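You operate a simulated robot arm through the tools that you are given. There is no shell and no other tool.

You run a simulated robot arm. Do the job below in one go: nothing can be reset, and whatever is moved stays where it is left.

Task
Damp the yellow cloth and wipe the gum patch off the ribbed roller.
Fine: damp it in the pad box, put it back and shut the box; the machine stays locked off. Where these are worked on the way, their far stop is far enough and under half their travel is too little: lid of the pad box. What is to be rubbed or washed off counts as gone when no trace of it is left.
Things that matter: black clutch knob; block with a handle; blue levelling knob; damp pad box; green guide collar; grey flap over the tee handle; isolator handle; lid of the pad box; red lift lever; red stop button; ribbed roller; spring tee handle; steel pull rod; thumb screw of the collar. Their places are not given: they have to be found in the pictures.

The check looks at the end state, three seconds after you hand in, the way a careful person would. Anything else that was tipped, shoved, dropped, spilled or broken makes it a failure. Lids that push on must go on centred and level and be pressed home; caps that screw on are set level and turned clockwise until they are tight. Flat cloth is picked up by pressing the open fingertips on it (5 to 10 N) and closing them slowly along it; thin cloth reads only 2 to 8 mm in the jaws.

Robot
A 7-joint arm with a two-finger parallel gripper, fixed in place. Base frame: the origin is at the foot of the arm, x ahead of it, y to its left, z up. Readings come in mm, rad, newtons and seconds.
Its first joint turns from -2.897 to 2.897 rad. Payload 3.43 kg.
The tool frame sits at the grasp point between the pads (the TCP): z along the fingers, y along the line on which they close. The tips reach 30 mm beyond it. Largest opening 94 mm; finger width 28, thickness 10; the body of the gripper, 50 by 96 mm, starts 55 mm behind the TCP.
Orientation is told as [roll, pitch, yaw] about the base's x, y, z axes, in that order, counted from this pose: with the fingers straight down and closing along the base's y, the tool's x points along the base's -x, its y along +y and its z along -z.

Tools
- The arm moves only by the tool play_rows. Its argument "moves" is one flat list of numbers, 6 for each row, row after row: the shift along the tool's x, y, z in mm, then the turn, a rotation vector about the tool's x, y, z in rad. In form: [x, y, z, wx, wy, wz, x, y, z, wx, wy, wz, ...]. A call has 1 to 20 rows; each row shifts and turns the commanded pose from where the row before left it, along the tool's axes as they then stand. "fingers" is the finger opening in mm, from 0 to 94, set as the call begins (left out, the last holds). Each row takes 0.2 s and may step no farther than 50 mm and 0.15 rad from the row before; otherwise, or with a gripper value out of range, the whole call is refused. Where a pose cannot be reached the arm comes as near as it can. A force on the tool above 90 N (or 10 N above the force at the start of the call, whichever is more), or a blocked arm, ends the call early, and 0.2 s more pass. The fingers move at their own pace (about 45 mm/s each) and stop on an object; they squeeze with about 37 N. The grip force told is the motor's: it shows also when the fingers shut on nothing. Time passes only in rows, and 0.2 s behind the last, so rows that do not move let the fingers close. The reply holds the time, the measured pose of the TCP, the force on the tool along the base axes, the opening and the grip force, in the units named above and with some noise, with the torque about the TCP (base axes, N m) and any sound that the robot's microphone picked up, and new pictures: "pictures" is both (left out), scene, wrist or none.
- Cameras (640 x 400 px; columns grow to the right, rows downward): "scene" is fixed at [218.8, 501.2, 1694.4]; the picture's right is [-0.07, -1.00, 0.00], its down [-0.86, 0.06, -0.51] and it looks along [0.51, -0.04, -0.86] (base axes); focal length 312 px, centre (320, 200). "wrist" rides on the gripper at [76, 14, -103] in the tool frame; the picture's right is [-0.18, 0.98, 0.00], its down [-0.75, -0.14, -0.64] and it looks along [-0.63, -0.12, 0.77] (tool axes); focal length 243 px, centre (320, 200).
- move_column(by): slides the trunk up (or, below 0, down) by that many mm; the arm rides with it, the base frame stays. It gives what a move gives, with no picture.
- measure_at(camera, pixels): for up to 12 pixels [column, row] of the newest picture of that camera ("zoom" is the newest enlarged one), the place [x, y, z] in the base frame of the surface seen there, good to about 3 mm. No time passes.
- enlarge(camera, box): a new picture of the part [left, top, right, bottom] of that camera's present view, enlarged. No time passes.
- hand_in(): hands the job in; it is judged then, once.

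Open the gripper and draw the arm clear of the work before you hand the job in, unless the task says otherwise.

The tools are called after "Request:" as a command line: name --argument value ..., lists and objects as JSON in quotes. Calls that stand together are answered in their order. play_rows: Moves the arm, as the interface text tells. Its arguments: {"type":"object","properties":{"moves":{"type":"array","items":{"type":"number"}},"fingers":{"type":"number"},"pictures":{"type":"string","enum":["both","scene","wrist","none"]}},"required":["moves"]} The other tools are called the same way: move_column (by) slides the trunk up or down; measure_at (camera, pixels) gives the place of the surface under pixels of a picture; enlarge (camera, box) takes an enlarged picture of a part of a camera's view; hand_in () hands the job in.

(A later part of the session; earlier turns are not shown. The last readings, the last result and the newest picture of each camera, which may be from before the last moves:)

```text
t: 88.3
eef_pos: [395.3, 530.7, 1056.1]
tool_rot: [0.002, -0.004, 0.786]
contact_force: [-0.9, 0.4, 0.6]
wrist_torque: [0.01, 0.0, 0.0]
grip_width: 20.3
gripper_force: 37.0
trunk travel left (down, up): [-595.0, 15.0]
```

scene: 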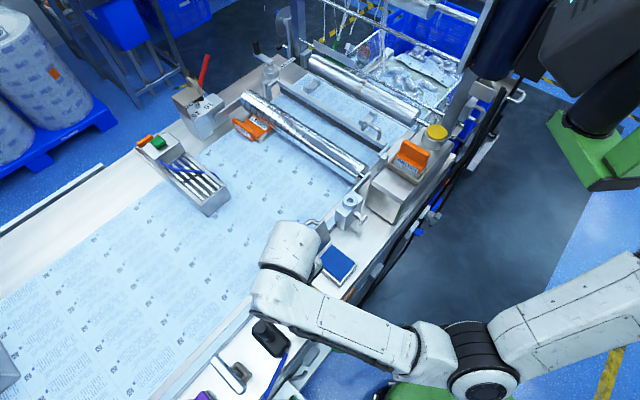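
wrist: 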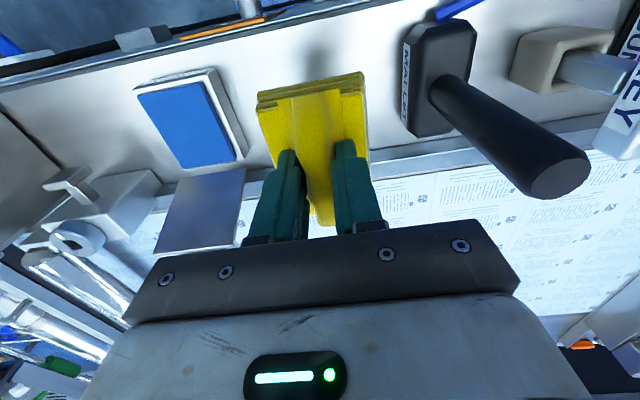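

Arm is above the original cloth spot and the roller is unobstructed. One more close look at the roller before setting the cloth down.

Request:
enlarge --camera "scene" --box '[310, 130, 390, 190]'

Request:
enlarge --camera "scene" --box '[235, 82, 325, 150]'

Request:
enlarge --camera "scene" --box '[305, 125, 355, 165]'

```text
6.67 times, centred on (350, 160) of scene
```

zoom: 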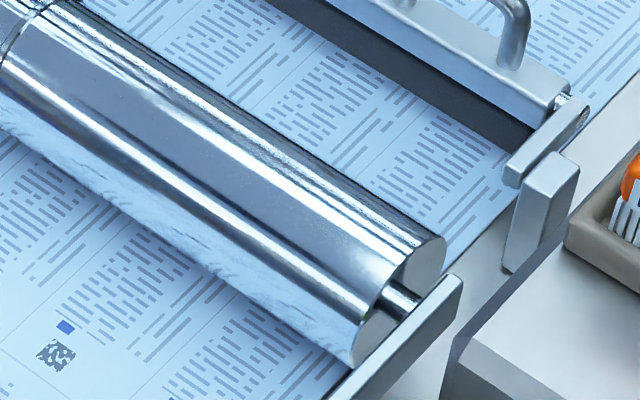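

```text
5.88 times, centred on (280, 116) of scene
```

zoom: 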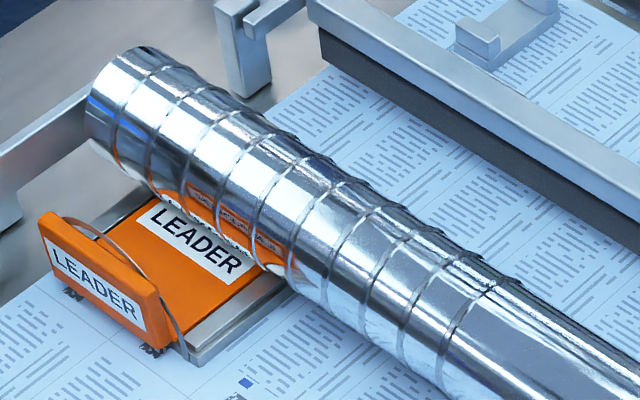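

```text
10.00 times, centred on (330, 145) of scene
```

zoom: 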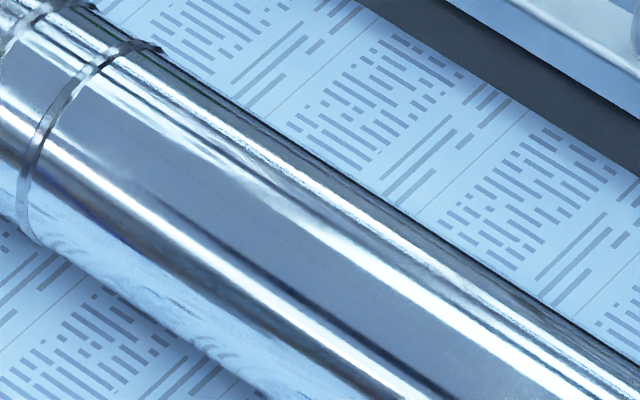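

Mostly clean; I zoom in further on a slightly tinged spot near (343,153).

Request:
enlarge --camera "scene" --box '[330, 142, 362, 166]'

Request:
enlarge --camera "scene" --box '[312, 130, 344, 154]'

```text
16.00 times, centred on (346, 154) of scene
```

zoom: 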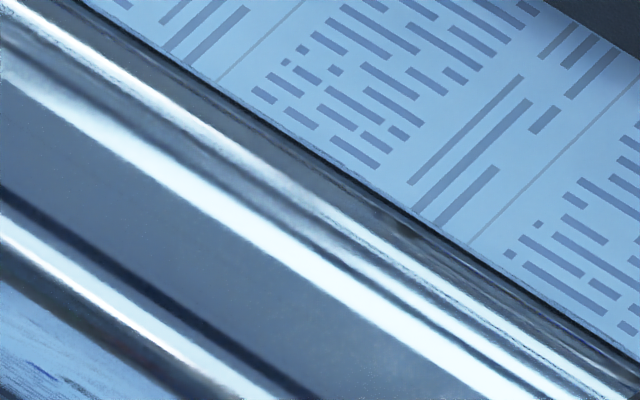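

```text
16.00 times, centred on (328, 142) of scene
```

zoom: 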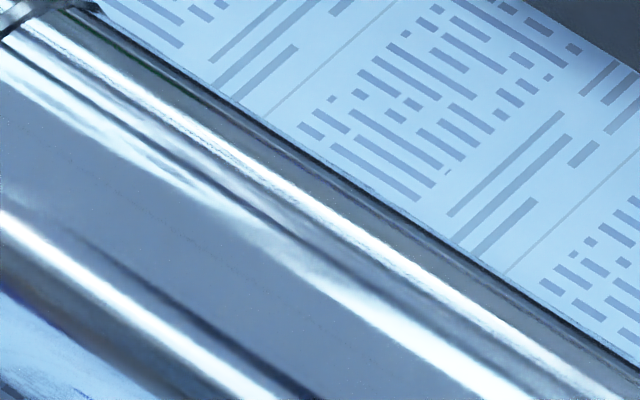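

A faint darker spot shows near scene (351,155) on the downstream flank. I measure it and want to compare with another view.

Request:
measure_at --camera "scene" --pixels '[[350.7, 155.3], [348, 154], [352, 156.5], [345, 150]]'

Request:
enlarge --camera "scene" --box '[342, 148, 360, 162]'

Request:
enlarge --camera "wrist" --box '[0, 210, 140, 340]'

```text
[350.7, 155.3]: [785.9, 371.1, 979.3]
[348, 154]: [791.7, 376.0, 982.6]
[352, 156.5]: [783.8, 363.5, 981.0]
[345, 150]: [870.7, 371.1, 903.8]
```

```text
16.00 times, centred on (351, 155) of scene
```

zoom: 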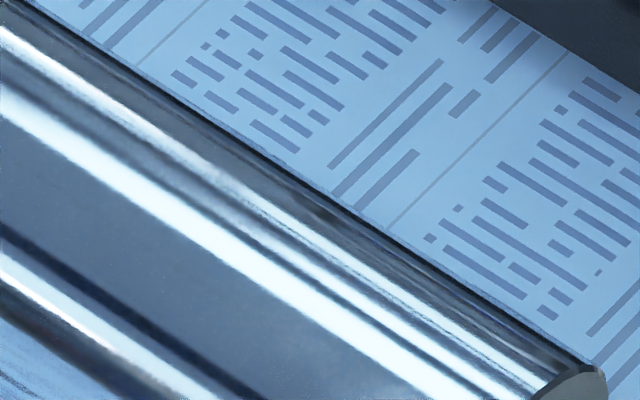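

```text
3.08 times, centred on (70, 275) of wrist
```

zoom: 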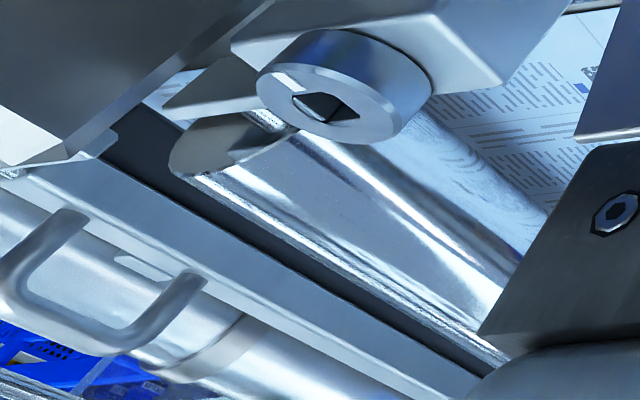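

I'm not fully sure about that spot, so I go back with the cloth for a closer downstream inspection, via the same proven path at a bit more height.

Request:
play_rows --moves '[-34.1, -12.6, -5, 0, 0, 0, -34.1, -12.6, -5, 0, 0, 0, -34.1, -12.6, -5, 0, 0, 0, -34.1, -12.6, -5, 0, 0, 0, -34.1, -12.6, -5, 0, 0, 0, -34.1, -12.6, 0, 0, 0, 0, 0, -39.2, 0, 0, 0, 0, 0, -39.2, 0, 0, 0, 0, 0, -39.2, 0, 0, 0, 0, 0, -39.2, 0, 0, 0, 0, 0, -39.2, 0, 0, 0, 0, 0, -39.2, 0, 0, 0, 0, 0, -39.2, 0, 0, 0, 0, 0, -39.2, 0, 0, 0, 0, 0, -39.2, 0, 0, 0, 0, 0, -39.2, 0, 0, 0, 0, 0, 0, 0, 0, 0, 0]' --pictures "both"

Request:
enlarge --camera "wrist" --box '[380, 0, 500, 110]'

Request:
enlarge --camera "wrist" --box '[380, 80, 480, 220]'

```text
t: 91.9
eef_pos: [869.7, 345.7, 1080.1]
tool_rot: [0.001, -0.004, 0.788]
contact_force: [0.7, -0.4, -0.4]
wrist_torque: [0.02, 0.01, -0.04]
grip_width: 20.3
gripper_force: 36.9
trunk travel left (down, up): [-595.0, 15.0]
```

scene: 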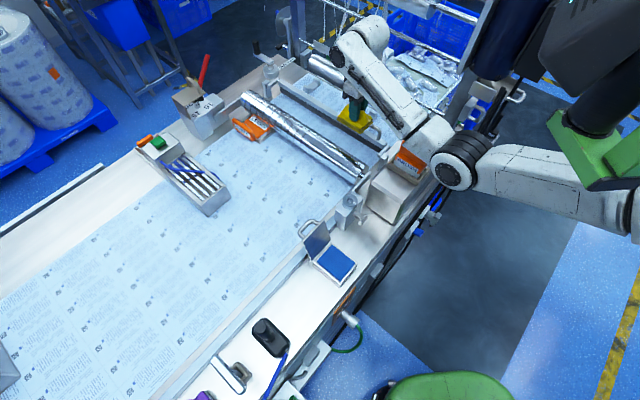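
wrist: 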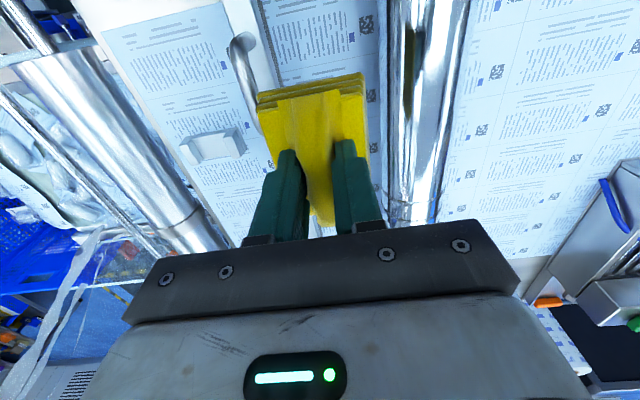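

```text
3.64 times, centred on (440, 55) of wrist
```

zoom: 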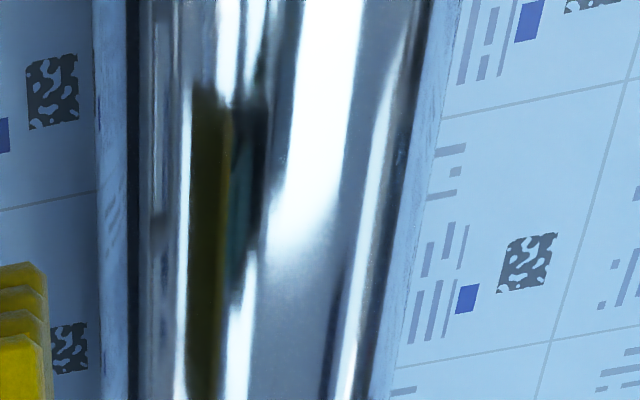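

```text
2.86 times, centred on (430, 150) of wrist
```

zoom: 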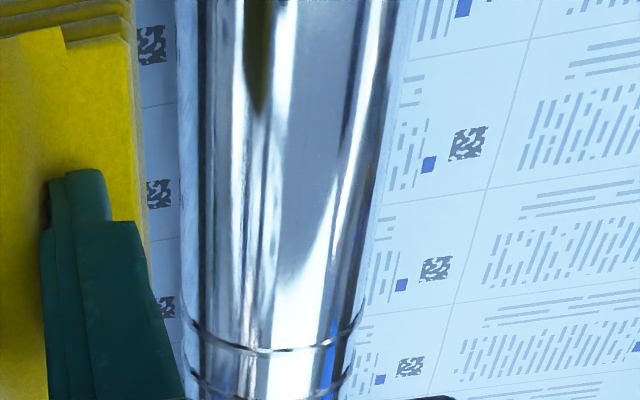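

A faint darker mark shows at wrist ≈(396,63) on the downstream flank; measuring it and enlarging there.

Request:
measure_at --camera "wrist" --pixels '[[396, 63], [396, 70], [396, 55], [393, 63], [400, 63], [405, 90], [398, 110]]'

Request:
enlarge --camera "wrist" --box '[380, 40, 420, 90]'

Request:
enlarge --camera "scene" --box '[335, 145, 375, 175]'

```text
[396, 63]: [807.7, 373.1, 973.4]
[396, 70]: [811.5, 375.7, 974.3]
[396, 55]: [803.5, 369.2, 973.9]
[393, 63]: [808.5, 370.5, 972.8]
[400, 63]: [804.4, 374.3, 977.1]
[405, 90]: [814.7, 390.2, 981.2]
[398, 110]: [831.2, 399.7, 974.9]
```

```text
8.00 times, centred on (400, 65) of wrist
```

zoom: 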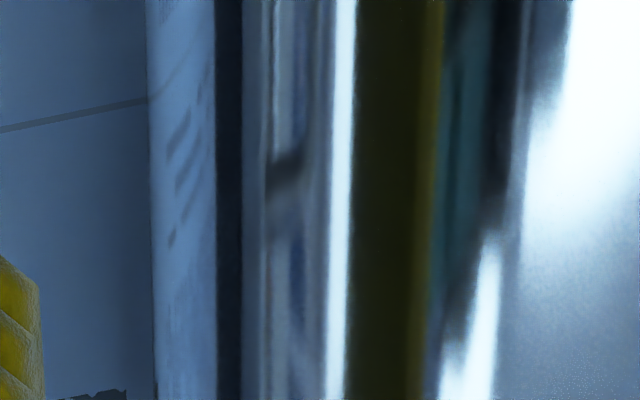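

```text
13.33 times, centred on (355, 160) of scene
```

zoom: 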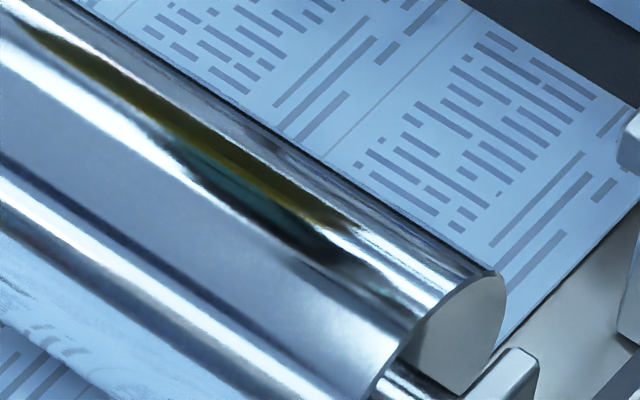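

The mark is smooth and not at the same place as in the scene view, so it's a reflection. As insurance, while I'm here with the damp cloth, I'll wipe the downstream flank once more at a steeper angle (≈0.4 rad).

Request:
play_rows --moves '[0, 41, 0, 0, 0, 0, 0, 0, 24, 0, 0, 0, 0, 0, 0, -0.1, 0, 0, 0, 0, 0, -0.1, 0, 0, 0, 0, 0, -0.1, 0, 0, 0, 0, 0, -0.1, 0, 0, 0, 0, 15, 0, 0, 0, 0, 0, 8, 0, 0, 0, 0, 0, 4, 0, 0, 0, 0, 0, 0, 0, 0, 0]' --pictures "wrist"

```text
t: 94.1
eef_pos: [833.4, 383.1, 1029.6]
tool_rot: [0.404, -0.002, 0.787]
contact_force: [-0.5, 0.1, 0.0]
wrist_torque: [0.02, -0.02, 0.01]
grip_width: 20.0
gripper_force: 36.6
trunk travel left (down, up): [-595.0, 15.0]
```

wrist: 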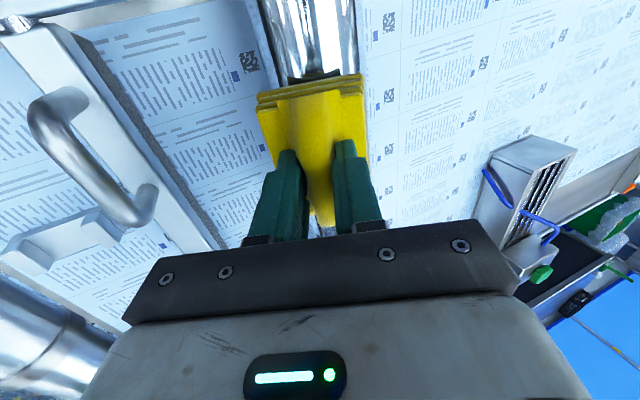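

Close to contact at this tilt. Stepping in along the tool axis until about 15–20 N.

Request:
play_rows --moves '[0, 0, 1.5, 0, 0, 0, 0, 0, 0, 0, 0, 0]' --pictures "none"

Request:
play_rows --moves '[0, 0, 1.5, 0, 0, 0, 0, 0, 0, 0, 0, 0]' --pictures "none"

Request:
play_rows --moves '[0, 0, 1.2, 0, 0, 0, 0, 0, 0, 0, 0, 0]' --pictures "none"

```text
t: 94.7
eef_pos: [832.7, 382.7, 1028.2]
tool_rot: [0.402, -0.003, 0.786]
contact_force: [0.6, -0.6, -0.7]
wrist_torque: [0.01, -0.01, 0.02]
grip_width: 20.5
gripper_force: 37.0
trunk travel left (down, up): [-595.0, 15.0]
```

```text
t: 95.3
eef_pos: [832.4, 383.6, 1027.5]
tool_rot: [0.405, -0.004, 0.787]
contact_force: [-0.3, -0.1, 0.9]
wrist_torque: [-0.02, 0.0, -0.01]
grip_width: 20.1
gripper_force: 37.0
trunk travel left (down, up): [-595.0, 15.0]
```

```text
t: 95.9
eef_pos: [833.0, 383.0, 1027.6]
tool_rot: [0.402, -0.003, 0.788]
contact_force: [2.3, -2.3, 7.4]
wrist_torque: [-0.28, 0.26, 0.14]
grip_width: 20.4
gripper_force: 37.1
trunk travel left (down, up): [-595.0, 15.0]
```

Contact. Stroking along the axis at this flank (s≈832–892).

Request:
play_rows --moves '[0, 0, 0.7, 0, 0, 0, -16, 0, 0, 0, 0, 0, -16, 0, 0, 0, 0, 0, 15, 0, 0, 0, 0, 0, 15, 0, 0, 0, 0, 0, 15, 0, 0, 0, 0, 0, 15, 0, 0, 0, 0, 0, -15, 0, 0, 0, 0, 0, -15, 0, 0, 0, 0, 0, -15, 0, 0, 0, 0, 0, -15, 0, 0, 0, 0, 0, 16, 0, 0, 0, 0, 0, 16, 0, 0, 0, 0, 0, 0, 0, 0, 0, 0, 0]' --pictures "none"

```text
t: 98.9
eef_pos: [833.0, 385.7, 1027.6]
tool_rot: [0.402, -0.007, 0.786]
contact_force: [11.2, 2.0, 20.3]
wrist_torque: [0.26, -0.05, -0.11]
grip_width: 20.1
gripper_force: 37.1
trunk travel left (down, up): [-595.0, 15.0]
```

Force ≈23 N. Now I roll the cloth across the top to +0.4 rad with zigzag strokes so every angle of the patch area gets rubbed.

Request:
play_rows --moves '[-15, 4.4, 0.11, 0.05, 0, 0, -15, 4.4, 0.11, 0.05, 0, 0, 15, 4.4, 0.11, 0.05, 0, 0, 15, 4.4, 0.11, 0.05, 0, 0, 15, 4.4, 0.11, 0.05, 0, 0, 15, 4.4, 0.11, 0.05, 0, 0, -15, 4.4, 0.11, 0.05, 0, 0, -15, 4.4, 0.11, 0.05, 0, 0, -15, 4.4, 0.11, 0.05, 0, 0, -15, 4.4, 0.11, 0.05, 0, 0, 15, 4.4, 0.11, 0.05, 0, 0, 15, 4.4, 0.11, 0.05, 0, 0, 15, 4.4, 0.11, 0.05, 0, 0, 15, 4.4, 0.11, 0.05, 0, 0, -15, 4.4, 0.11, 0.05, 0, 0, -15, 4.4, 0.11, 0.05, 0, 0, 0, 0, 0, 0, 0, 0]' --pictures "none"

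```text
t: 102.5
eef_pos: [782.9, 433.0, 1027.3]
tool_rot: [-0.397, -0.002, 0.789]
contact_force: [-18.3, -1.7, 28.3]
wrist_torque: [-0.31, 0.31, -0.17]
grip_width: 20.3
gripper_force: 36.6
trunk travel left (down, up): [-595.0, 15.0]
```

Full sweep done with steady contact. A final set of strokes at this upstream flank, then lift off along the tool axis and level.

Request:
play_rows --moves '[-16, 0, 0, 0, 0, 0, -16, 0, 0, 0, 0, 0, 15, 0, 0, 0, 0, 0, 15, 0, 0, 0, 0, 0, 15, 0, 0, 0, 0, 0, 15, 0, 0, 0, 0, 0, -14, 0, 0, 0, 0, 0, -14, 0, 0, 0, 0, 0, 0, 0, -20, 0, 0, 0, 0, 0, -30, 0, 0, 0, 0, 0, 0, -0.1, 0, 0, 0, 0, 0, -0.1, 0, 0, 0, 0, 0, -0.1, 0, 0, 0, 0, 0, -0.1, 0, 0, 0, 0, 0, 0, 0, 0]' --pictures "both"

Request:
enlarge --camera "wrist" --box '[170, 0, 330, 180]'

```text
t: 105.7
eef_pos: [769.3, 445.6, 1072.1]
tool_rot: [0.005, -0.002, 0.786]
contact_force: [-0.3, -0.4, -0.6]
wrist_torque: [-0.02, 0.0, 0.03]
grip_width: 20.4
gripper_force: 36.9
trunk travel left (down, up): [-595.0, 15.0]
```

scene: 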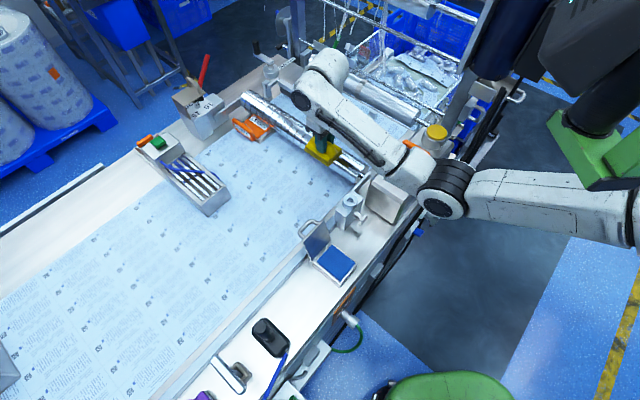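
wrist: 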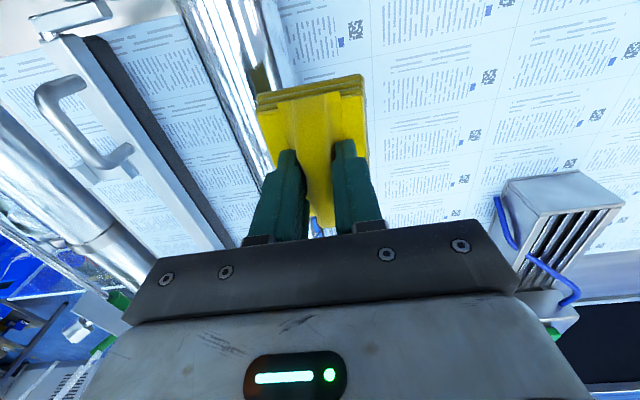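

```text
2.22 times, centred on (250, 90) of wrist
```

zoom: 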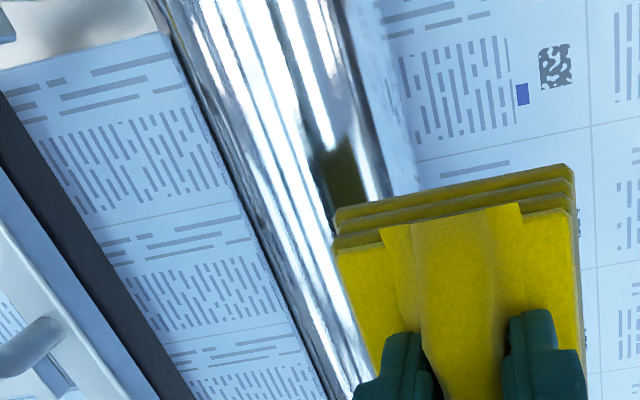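

Clean. Returning the cloth along the proven path to above its original spot.

Request:
play_rows --moves '[0, 35.8, 0, 0, 0, 0, 0, 35.8, 0, 0, 0, 0, 0, 35.8, 0, 0, 0, 0, 0, 35.8, 0, 0, 0, 0, 0, 35.8, 0, 0, 0, 0, 0, 35.8, 0, 0, 0, 0, 0, 35.8, 0, 0, 0, 0, 34, 12.55, 0, 0, 0, 0, 34, 12.55, 0, 0, 0, 0, 34, 12.55, 0, 0, 0, 0, 34, 12.55, 0, 0, 0, 0, 34, 12.55, 0, 0, 0, 0, 34, 12.55, 0, 0, 0, 0, 0, 0, 0, 0, 0, 0]' --pictures "both"

Request:
enlarge --camera "scene" --box '[310, 130, 390, 190]'

Request:
enlarge --camera "scene" --box '[342, 148, 360, 162]'

```text
t: 108.7
eef_pos: [393.1, 531.1, 1073.4]
tool_rot: [0.003, -0.003, 0.789]
contact_force: [0.1, 0.1, -0.1]
wrist_torque: [0.02, -0.02, 0.0]
grip_width: 20.1
gripper_force: 37.2
trunk travel left (down, up): [-595.0, 15.0]
```

scene: 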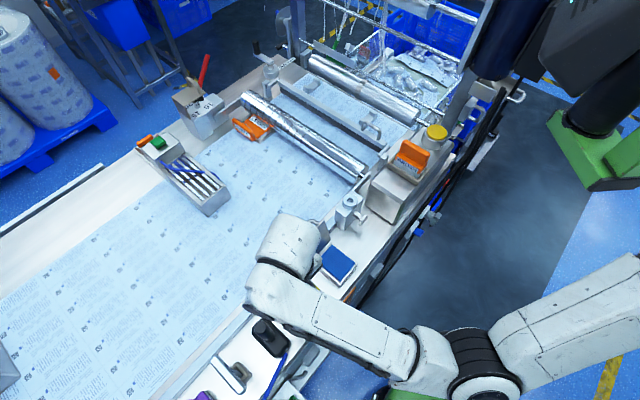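
wrist: 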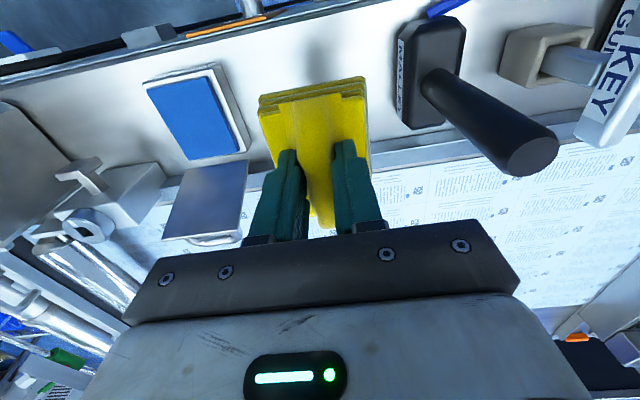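

```text
6.67 times, centred on (350, 160) of scene
```

zoom: 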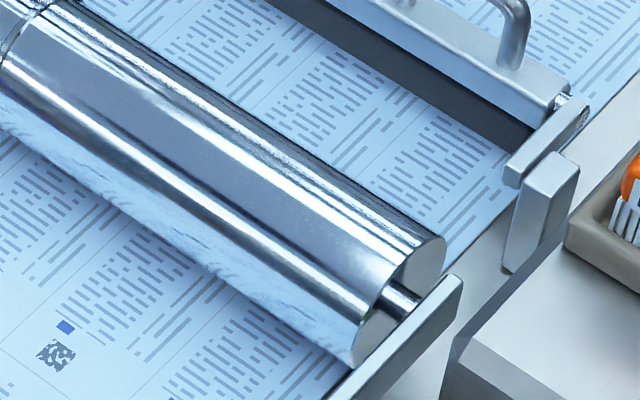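

```text
16.00 times, centred on (351, 155) of scene
```

zoom: 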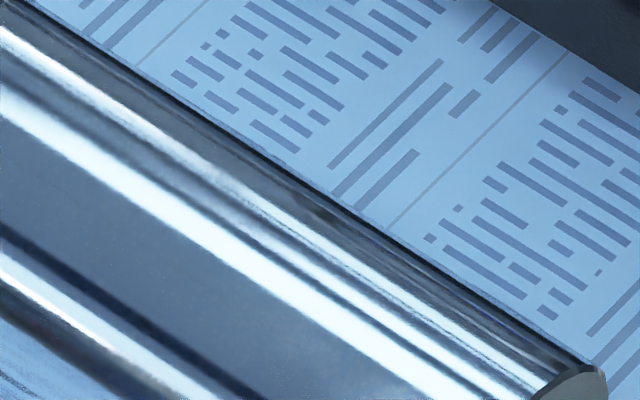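

The roller view is unchanged and clean. Lowering the cloth onto its original place.

Request:
play_rows --moves '[-1.5, -0.5, 30, 0, 0, 0, 0, 0, 35, 0, 0, 0, 0, 0, 30, 0, 0, 0, 0, 0, 15, 0, 0, 0, 0, 0, 6, 0, 0, 0, 0, 0, 0, 0, 0, 0]' --pictures "wrist"

```text
t: 110.1
eef_pos: [395.5, 532.5, 955.0]
tool_rot: [0.003, -0.001, 0.788]
contact_force: [-0.5, 0.2, -0.5]
wrist_torque: [0.03, 0.01, 0.01]
grip_width: 20.4
gripper_force: 37.2
trunk travel left (down, up): [-595.0, 15.0]
```

wrist: 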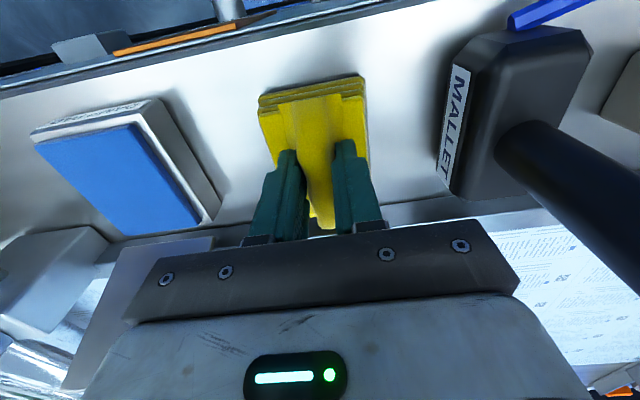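

Request:
play_rows --moves '[0, 0, 1.5, 0, 0, 0, 0, 0, 1.5, 0, 0, 0, 0, 0, 0, 0, 0, 0]' --pictures "none"

Request:
play_rows --moves '[0, 0, 1.2, 0, 0, 0, 0, 0, 0, 0, 0, 0]' --pictures "none"

```text
t: 110.9
eef_pos: [395.9, 533.0, 953.9]
tool_rot: [0.003, -0.001, 0.787]
contact_force: [0.5, 0.0, 0.2]
wrist_torque: [0.02, 0.03, 0.02]
grip_width: 20.3
gripper_force: 36.6
trunk travel left (down, up): [-595.0, 15.0]
```

```text
t: 111.5
eef_pos: [396.3, 532.0, 951.6]
tool_rot: [0.006, -0.002, 0.789]
contact_force: [0.4, -0.2, -0.5]
wrist_torque: [0.04, 0.01, 0.03]
grip_width: 20.3
gripper_force: 37.0
trunk travel left (down, up): [-595.0, 15.0]
```

Not touching yet at TCP 951.6; stepping down a bit more.

Request:
play_rows --moves '[0, 0, 1.2, 0, 0, 0, 0, 0, 0, 0, 0, 0]' --pictures "none"

Request:
play_rows --moves '[0, 0, 1.2, 0, 0, 0, 0, 0, 0, 0, 0, 0]' --pictures "none"

```text
t: 112.1
eef_pos: [395.8, 532.7, 950.9]
tool_rot: [0.003, -0.003, 0.786]
contact_force: [1.2, -0.1, -0.1]
wrist_torque: [0.0, -0.01, -0.02]
grip_width: 20.4
gripper_force: 36.5
trunk travel left (down, up): [-595.0, 15.0]
```

```text
t: 112.7
eef_pos: [395.5, 533.2, 951.3]
tool_rot: [0.003, -0.004, 0.79]
contact_force: [0.0, 0.7, 6.5]
wrist_torque: [-0.29, 0.05, 0.01]
grip_width: 20.5
gripper_force: 37.0
trunk travel left (down, up): [-595.0, 15.0]
```

Cloth rests on the table (6.5 N). Opening the fingers and lifting straight up.

Request:
play_rows --moves '[0, 0, 0, 0, 0, 0, 0, 0, 0, 0, 0, 0, 0, 0, 0, 0, 0, 0]' --fingers 40 --pictures "none"

Request:
play_rows --moves '[0, 0, -5, 0, 0, 0, 0, 0, -15, 0, 0, 0, 0, 0, -30, 0, 0, 0, 0, 0, -40, 0, 0, 0, 0, 0, -40, 0, 0, 0, 0, 0, 0, 0, 0, 0]' --pictures "both"

Request:
enlarge --camera "wrist" --box '[180, 0, 440, 220]'

```text
t: 113.5
eef_pos: [396.2, 533.2, 950.5]
tool_rot: [0.003, -0.003, 0.79]
contact_force: [-2.5, 2.5, 8.1]
wrist_torque: [0.0, -0.01, -0.04]
grip_width: 38.4
gripper_force: 0.1
trunk travel left (down, up): [-595.0, 15.0]
```

```text
t: 114.9
eef_pos: [396.4, 532.6, 1080.4]
tool_rot: [0.005, -0.002, 0.79]
contact_force: [-0.2, 0.8, -0.5]
wrist_torque: [-0.04, 0.04, -0.02]
grip_width: 40.1
gripper_force: 0.1
trunk travel left (down, up): [-595.0, 15.0]
```

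scene: 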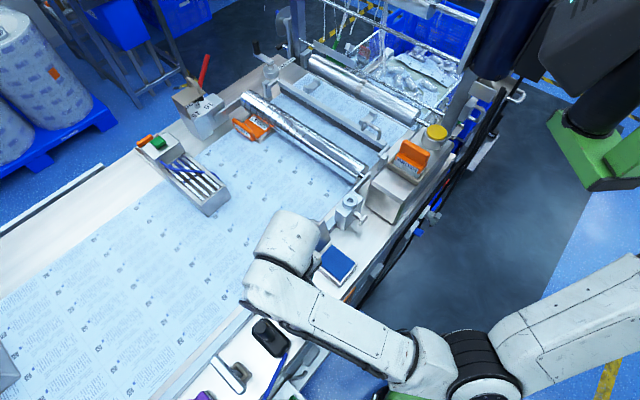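
wrist: 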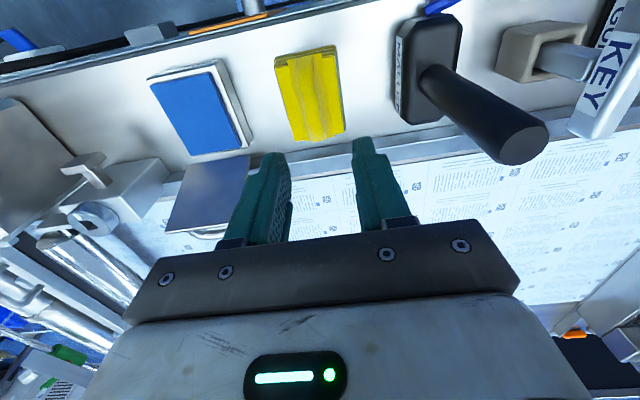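

```text
1.82 times, centred on (310, 110) of wrist
```

zoom: 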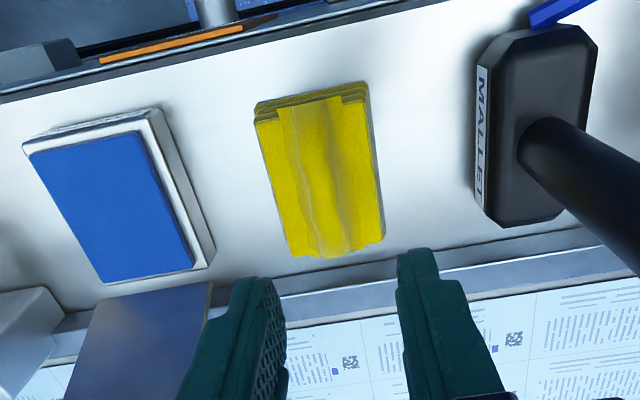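

The cloth is back at its place, folded as before. Now to shut the lid: I rise, yaw back to -0.795 and move to where I can see and re-grip the handle.

Request:
play_rows --moves '[0, 0, -42, 0, 0, 0, 0, 0, 0, 0, 0, 0.144, 0, 0, 0, 0, 0, 0.144, 0, 0, 0, 0, 0, 0.144, 0, 0, 0, 0, 0, 0.144, 0, 0, 0, 0, 0, 0.144, 0, 0, 0, 0, 0, 0.144, 0, 0, 0, 0, 0, 0.144, 0, 0, 0, 0, 0, 0.144, 0, 0, 0, 0, 0, 0.144, 0, 0, 0, 0, 0, 0.144, 0, 0, 0, 0, 0, 0.144, -24.8, 30.9, 0, 0, 0, 0, -24.8, 30.9, 0, 0, 0, 0, -24.8, 30.9, 0, 0, 0, 0, -24.8, 30.9, 0, 0, 0, 0, -24.8, 30.9, 0, 0, 0, 0, 0, 0, 0, 0, 0, 0]' --pictures "both"

Request:
enlarge --camera "wrist" --box '[130, 60, 330, 250]'

Request:
enlarge --camera "scene" --box '[260, 200, 390, 340]'

```text
t: 118.7
eef_pos: [593.8, 553.7, 1123.6]
tool_rot: [0.003, 0.003, -0.797]
contact_force: [0.3, 0.3, -0.2]
wrist_torque: [0.0, 0.03, -0.01]
grip_width: 40.2
gripper_force: 0.0
trunk travel left (down, up): [-595.0, 15.0]
```

scene: 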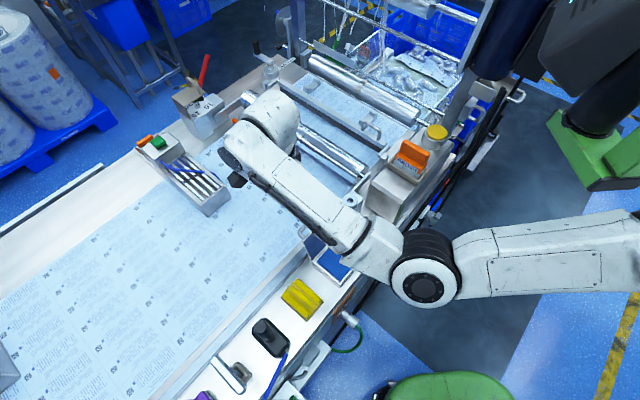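
wrist: 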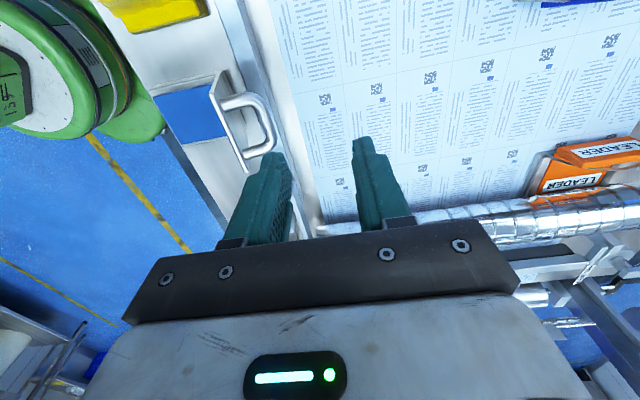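

```text
2.11 times, centred on (230, 155) of wrist
```

zoom: 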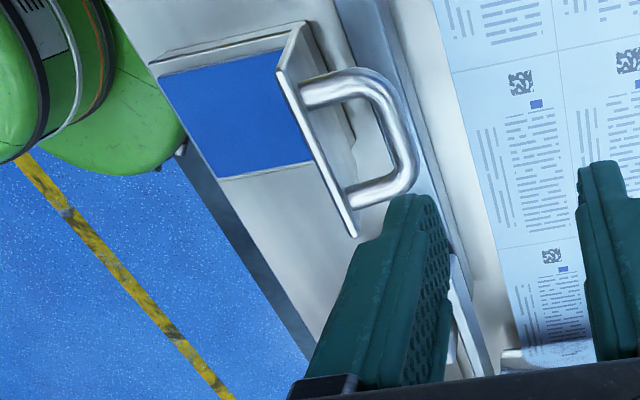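

```text
2.86 times, centred on (325, 270) of scene
```

zoom: 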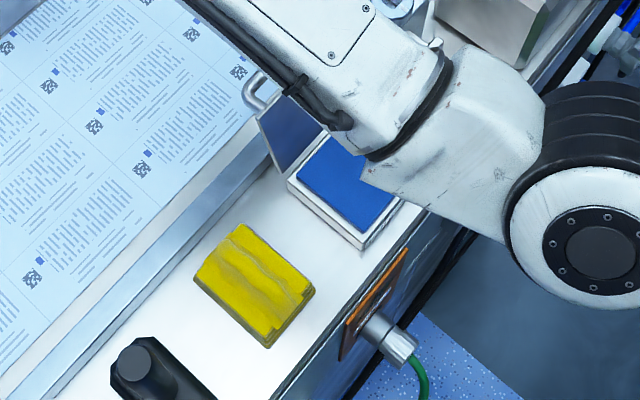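

Handle bow is clearly visible around (265,125) in the wrist view. I measure the bar and the lid edges.

Request:
measure_at --camera "wrist" --pixels '[[262, 108], [268, 123], [272, 137], [258, 98], [250, 151], [218, 98], [240, 165], [230, 130], [222, 102], [238, 158], [235, 100], [247, 152]]'

```text
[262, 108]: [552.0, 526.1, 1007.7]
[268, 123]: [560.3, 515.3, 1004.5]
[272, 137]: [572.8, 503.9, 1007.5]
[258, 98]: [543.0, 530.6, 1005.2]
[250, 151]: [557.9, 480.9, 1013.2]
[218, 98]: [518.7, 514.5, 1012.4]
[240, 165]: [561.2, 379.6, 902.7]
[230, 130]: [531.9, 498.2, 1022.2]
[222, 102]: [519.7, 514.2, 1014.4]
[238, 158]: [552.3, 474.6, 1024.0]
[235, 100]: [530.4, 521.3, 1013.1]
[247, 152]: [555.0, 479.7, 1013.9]
```

The bar centre is at about (561,515,1000) with the lid ≈108° open. I go to a pre-grasp pose tilted 0.45 rad, fingers at 28 mm, about 55 mm off the bar.

Request:
play_rows --moves '[-2.3, -12.2, 30, 0, 0, 0, -2.3, -12.2, 37, 0, 0, 0, 0, 0, 0, 0.15, 0, 0, 0, 0, 0, 0.15, 0, 0, 0, 0, 0, 0.15, 0, 0, 0, 0, 0, 0, 0, 0]' --fingers 28 --pictures "both"

Request:
enlarge --camera "wrist" --box '[190, 60, 390, 250]'

```text
t: 120.1
eef_pos: [578.3, 531.9, 1056.1]
tool_rot: [-0.449, 0.003, -0.798]
contact_force: [0.7, 0.0, -0.7]
wrist_torque: [0.02, 0.01, 0.01]
grip_width: 28.0
gripper_force: 0.1
trunk travel left (down, up): [-595.0, 15.0]
```

scene: 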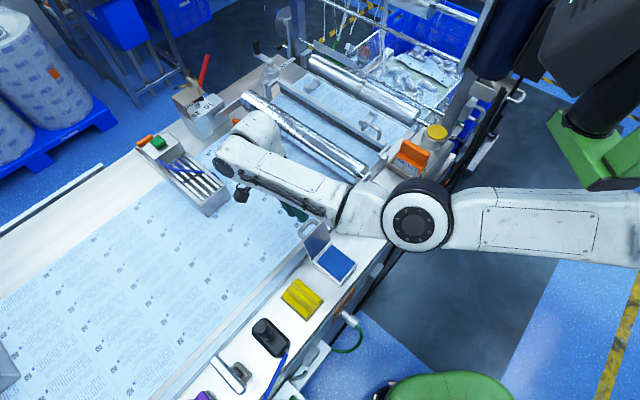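
wrist: 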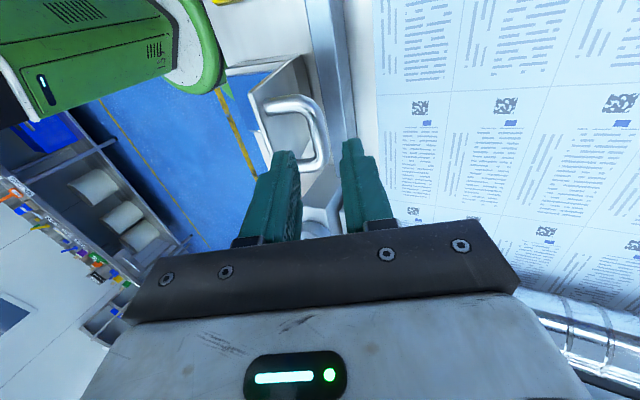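

```text
2.11 times, centred on (290, 155) of wrist
```

zoom: 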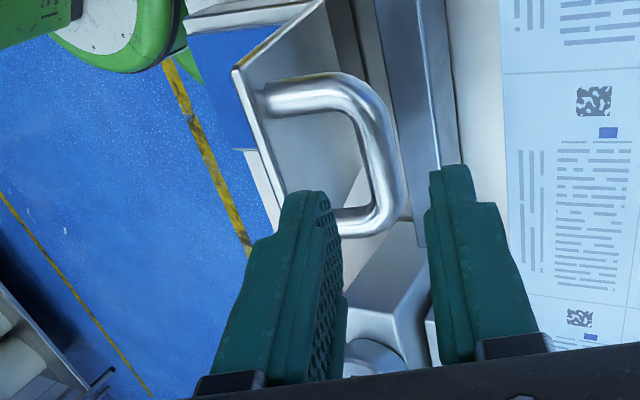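

The bar sits midway between the fingers (col ≈385 vs 330/430 in the zoom). Advancing 55 mm along the tool axis around the bar.

Request:
play_rows --moves '[0, 0, 20, 0, 0, 0, 0, 0, 18, 0, 0, 0, 0, 0, 11, 0, 0, 0, 0, 0, 6, 0, 0, 0, 0, 0, 0, 0, 0, 0]' --pictures "both"

Request:
enlarge --camera "wrist" --box '[190, 60, 390, 250]'

```text
t: 121.3
eef_pos: [563.4, 515.4, 1006.9]
tool_rot: [-0.446, 0.002, -0.795]
contact_force: [-0.2, -0.8, 0.1]
wrist_torque: [0.02, 0.04, 0.01]
grip_width: 27.9
gripper_force: 0.1
trunk travel left (down, up): [-595.0, 15.0]
```

scene: 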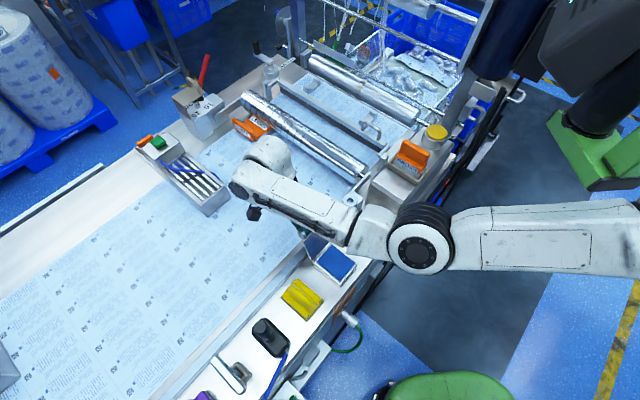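
wrist: 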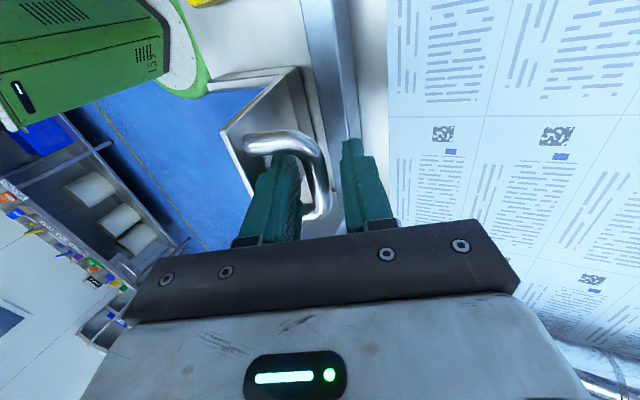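

```text
2.11 times, centred on (290, 155) of wrist
```

zoom: 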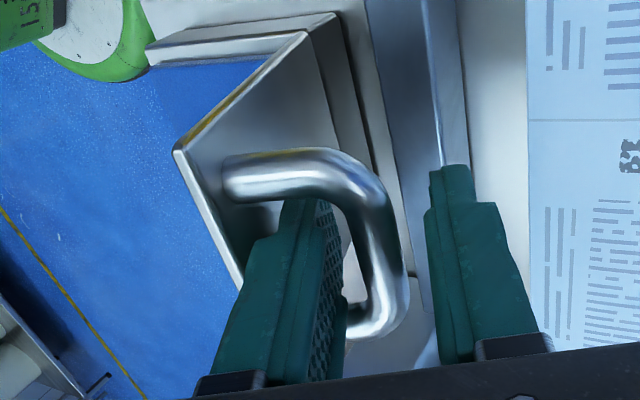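

The left finger is inside the bow and the bar between the pads. Closing on it.

Request:
play_rows --moves '[0, 0, 0, 0, 0, 0, 0, 0, 0, 0, 0, 0, 0, 0, 0, 0, 0, 0]' --fingers 0 --pictures "none"

```text
t: 122.1
eef_pos: [562.0, 515.5, 1007.1]
tool_rot: [-0.448, 0.003, -0.793]
contact_force: [-4.1, -6.8, 16.2]
wrist_torque: [0.15, 0.38, 1.04]
grip_width: 12.3
gripper_force: 45.0
trunk travel left (down, up): [-595.0, 15.0]
```

Gripped. Now the reverse arc (hinge ≈(s 701, z 939), R≈85): first about 20° of closing.

Request:
play_rows --moves '[0, -7.3, -1.7, 0, 0, 0, 0, -7.3, -1.6, 0, 0, 0, 0, -7.4, -0.4, 0, 0, 0, 0, -7.4, -0.2, 0, 0, 0, 0, 0, 0, 0, 0, 0]' --pictures "scene"

```text
t: 123.3
eef_pos: [544.9, 497.5, 1022.7]
tool_rot: [-0.448, 0.004, -0.796]
contact_force: [1.6, 1.7, 2.0]
wrist_torque: [-0.19, -0.3, 1.5]
grip_width: 12.1
gripper_force: 45.0
trunk travel left (down, up): [-595.0, 15.0]
```

scene: 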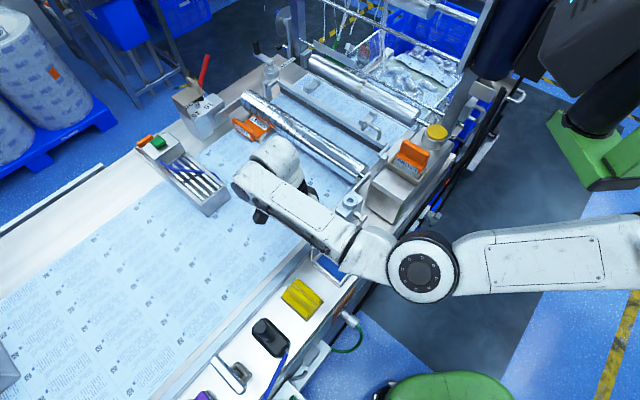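

Very low forces. Continuing the closing arc from about 90° to 50°.

Request:
play_rows --moves '[0, -7.3, 1.0, 0, 0, 0, 0, -7.3, 1.0, 0, 0, 0, 0, -7.1, 2.2, 0, 0, 0, 0, -7.1, 2.3, 0, 0, 0, 0, -6.7, 3.4, -0.025, 0, 0, 0, -6.8, 3.2, -0.025, 0, 0, 0, -6.4, 4.3, -0.05, 0, 0, 0, -6.6, 3.9, -0.05, 0, 0, 0, 0, 0, 0, 0, 0]' --pictures "both"

```text
t: 125.3
eef_pos: [503.7, 455.4, 1024.7]
tool_rot: [-0.299, 0.005, -0.797]
contact_force: [4.7, 0.3, -9.6]
wrist_torque: [0.0, -0.11, 1.36]
grip_width: 11.7
gripper_force: 45.4
trunk travel left (down, up): [-595.0, 15.0]
```

scene: 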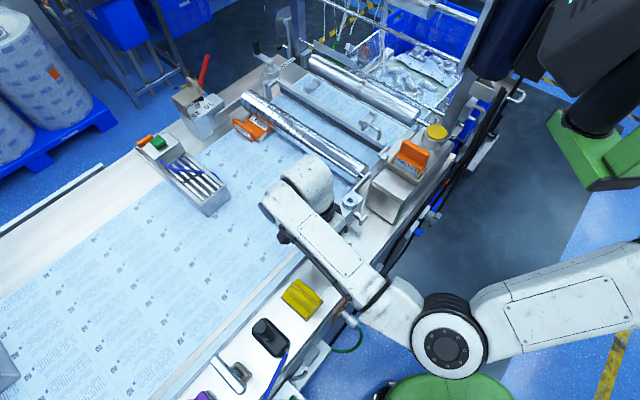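
wrist: 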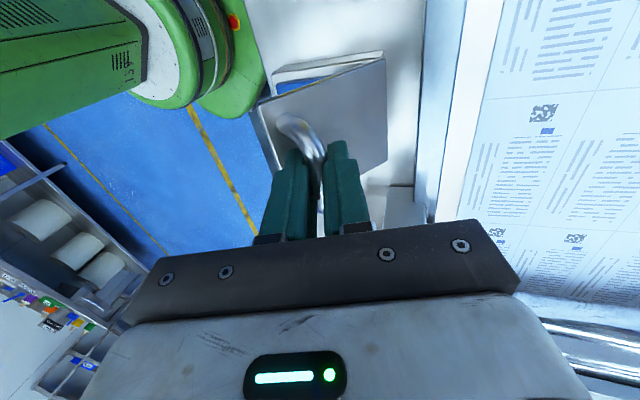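

Smooth. Continuing from 50° down to about 10°.

Request:
play_rows --moves '[0, -6.2, 4.4, -0.05, 0, 0, 0, -6.3, 4.6, -0.05, 0, 0, 0, -5.9, 4.9, -0.05, 0, 0, 0, -5.7, 5.1, -0.05, 0, 0, 0, -5.6, 5.3, -0.05, 0, 0, 0, -5.3, 5.5, -0.05, 0, 0, 0, -4.8, 5.6, 0, 0, 0, 0, -4.3, 6.0, 0, 0, 0, 0, 0, 0, 0, 0, 0]' --pictures "both"

```text
t: 127.3
eef_pos: [467.1, 422.7, 990.8]
tool_rot: [0.001, 0.003, -0.797]
contact_force: [6.3, -2.0, -1.1]
wrist_torque: [-0.41, -0.47, 1.07]
grip_width: 11.3
gripper_force: 45.1
trunk travel left (down, up): [-595.0, 15.0]
```

scene: 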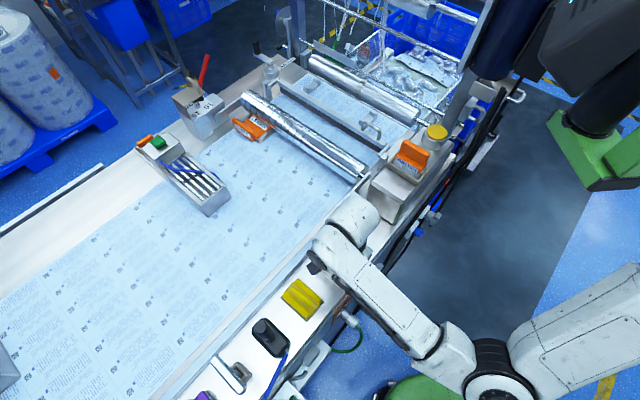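
wrist: 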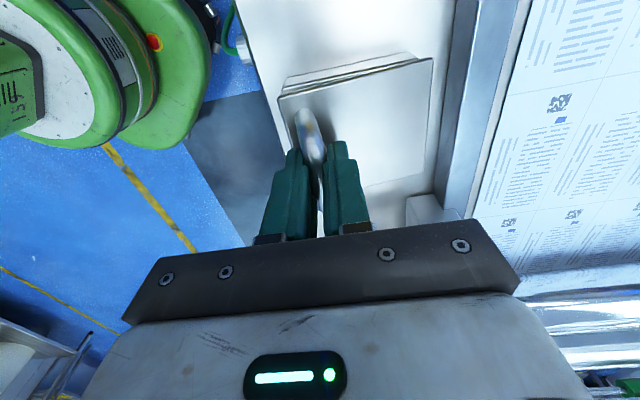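

Lid is about 10° open. Last stretch down to closed.

Request:
play_rows --moves '[0, -3.8, 6.2, 0, 0, 0, 0, -3.2, 5.5, 0, 0, 0, 0, 0, 0, 0, 0, 0]' --pictures "none"

Request:
play_rows --moves '[0, 0, 1.5, 0, 0, 0, 0, 0, 0, 0, 0, 0]' --pictures "both"

Request:
enlarge --camera "wrist" --box '[230, 30, 470, 240]'

```text
t: 128.1
eef_pos: [463.5, 417.5, 979.3]
tool_rot: [0.004, 0.003, -0.796]
contact_force: [9.0, -2.8, 1.1]
wrist_torque: [-0.18, -0.26, 0.75]
grip_width: 11.4
gripper_force: 44.9
trunk travel left (down, up): [-595.0, 15.0]
```

```text
t: 128.7
eef_pos: [462.8, 418.1, 978.1]
tool_rot: [0.003, 0.001, -0.796]
contact_force: [9.3, -3.2, 14.5]
wrist_torque: [-0.23, -0.37, 0.75]
grip_width: 11.4
gripper_force: 45.1
trunk travel left (down, up): [-595.0, 15.0]
```

scene: 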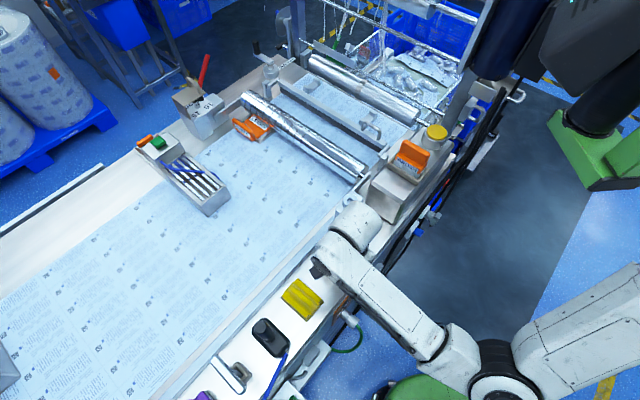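
wrist: 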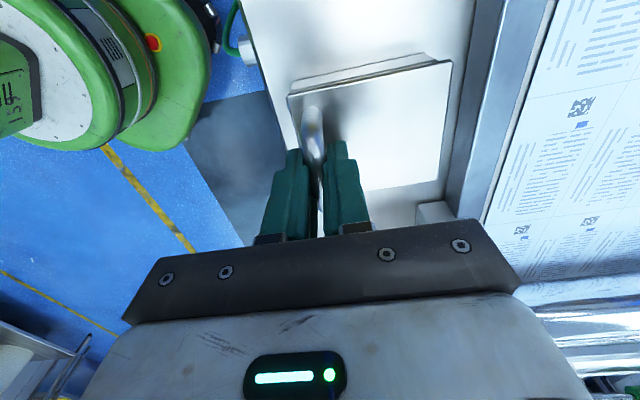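

```text
1.90 times, centred on (350, 135) of wrist
```

zoom: 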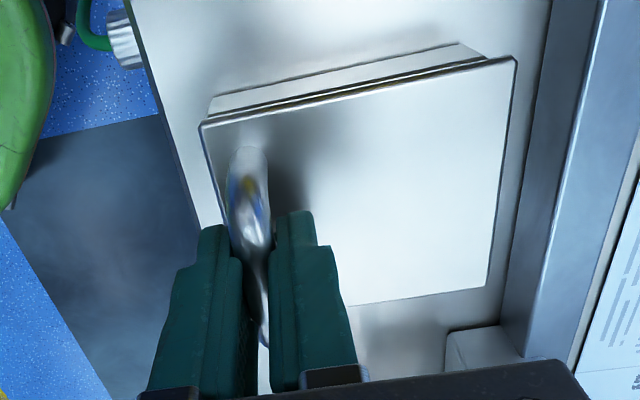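

The lid is seated (14.5 N reaction at the original handle height). A touch more press, then release and rise.

Request:
play_rows --moves '[0, 0, 1.0, 0, 0, 0, 0, 0, 0, 0, 0, 0]' --pictures "none"

Request:
play_rows --moves '[0, 0, 0, 0, 0, 0, 0, 0, 0, 0, 0, 0, 0, 0, 0, 0, 0, 0]' --fingers 50 --pictures "none"

Request:
play_rows --moves '[0, 0, -15, 0, 0, 0, 0, 0, -30, 0, 0, 0, 0, 0, -40, 0, 0, 0, 0, 0, -40, 0, 0, 0, 0, 0, -40, 0, 0, 0, 0, 0, 0, 0, 0, 0]' --pictures "both"

Request:
enlarge --camera "wrist" --box '[250, 0, 450, 150]'

```text
t: 129.3
eef_pos: [463.0, 417.1, 977.9]
tool_rot: [0.005, 0.004, -0.796]
contact_force: [11.8, -2.3, 27.8]
wrist_torque: [-0.19, -0.31, 0.77]
grip_width: 11.6
gripper_force: 45.1
trunk travel left (down, up): [-595.0, 15.0]
```

```text
t: 130.1
eef_pos: [461.8, 417.8, 977.4]
tool_rot: [0.001, 0.003, -0.797]
contact_force: [0.6, 0.3, 0.4]
wrist_torque: [-0.03, 0.02, -0.02]
grip_width: 50.2
gripper_force: 0.1
trunk travel left (down, up): [-595.0, 15.0]
```

```text
t: 131.5
eef_pos: [461.5, 416.6, 1142.9]
tool_rot: [0.001, 0.005, -0.795]
contact_force: [-0.1, 0.2, 0.2]
wrist_torque: [-0.06, -0.01, -0.01]
grip_width: 50.0
gripper_force: 0.1
trunk travel left (down, up): [-595.0, 15.0]
```

scene: 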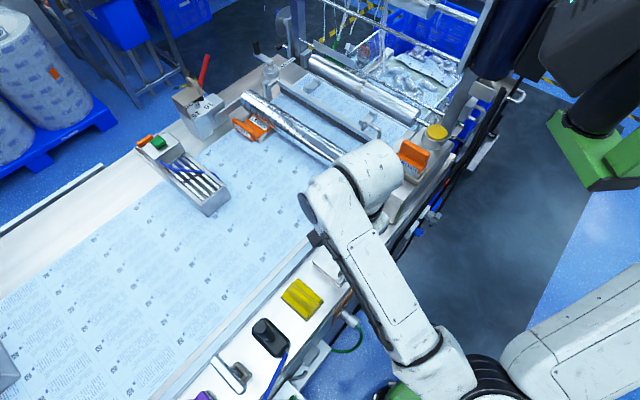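
wrist: 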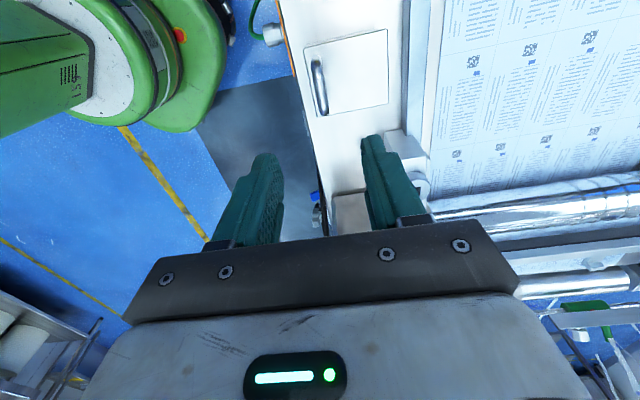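

```text
2.67 times, centred on (350, 75) of wrist
```

zoom: 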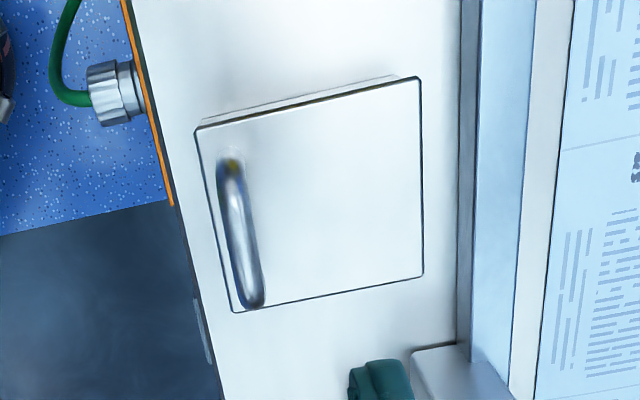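

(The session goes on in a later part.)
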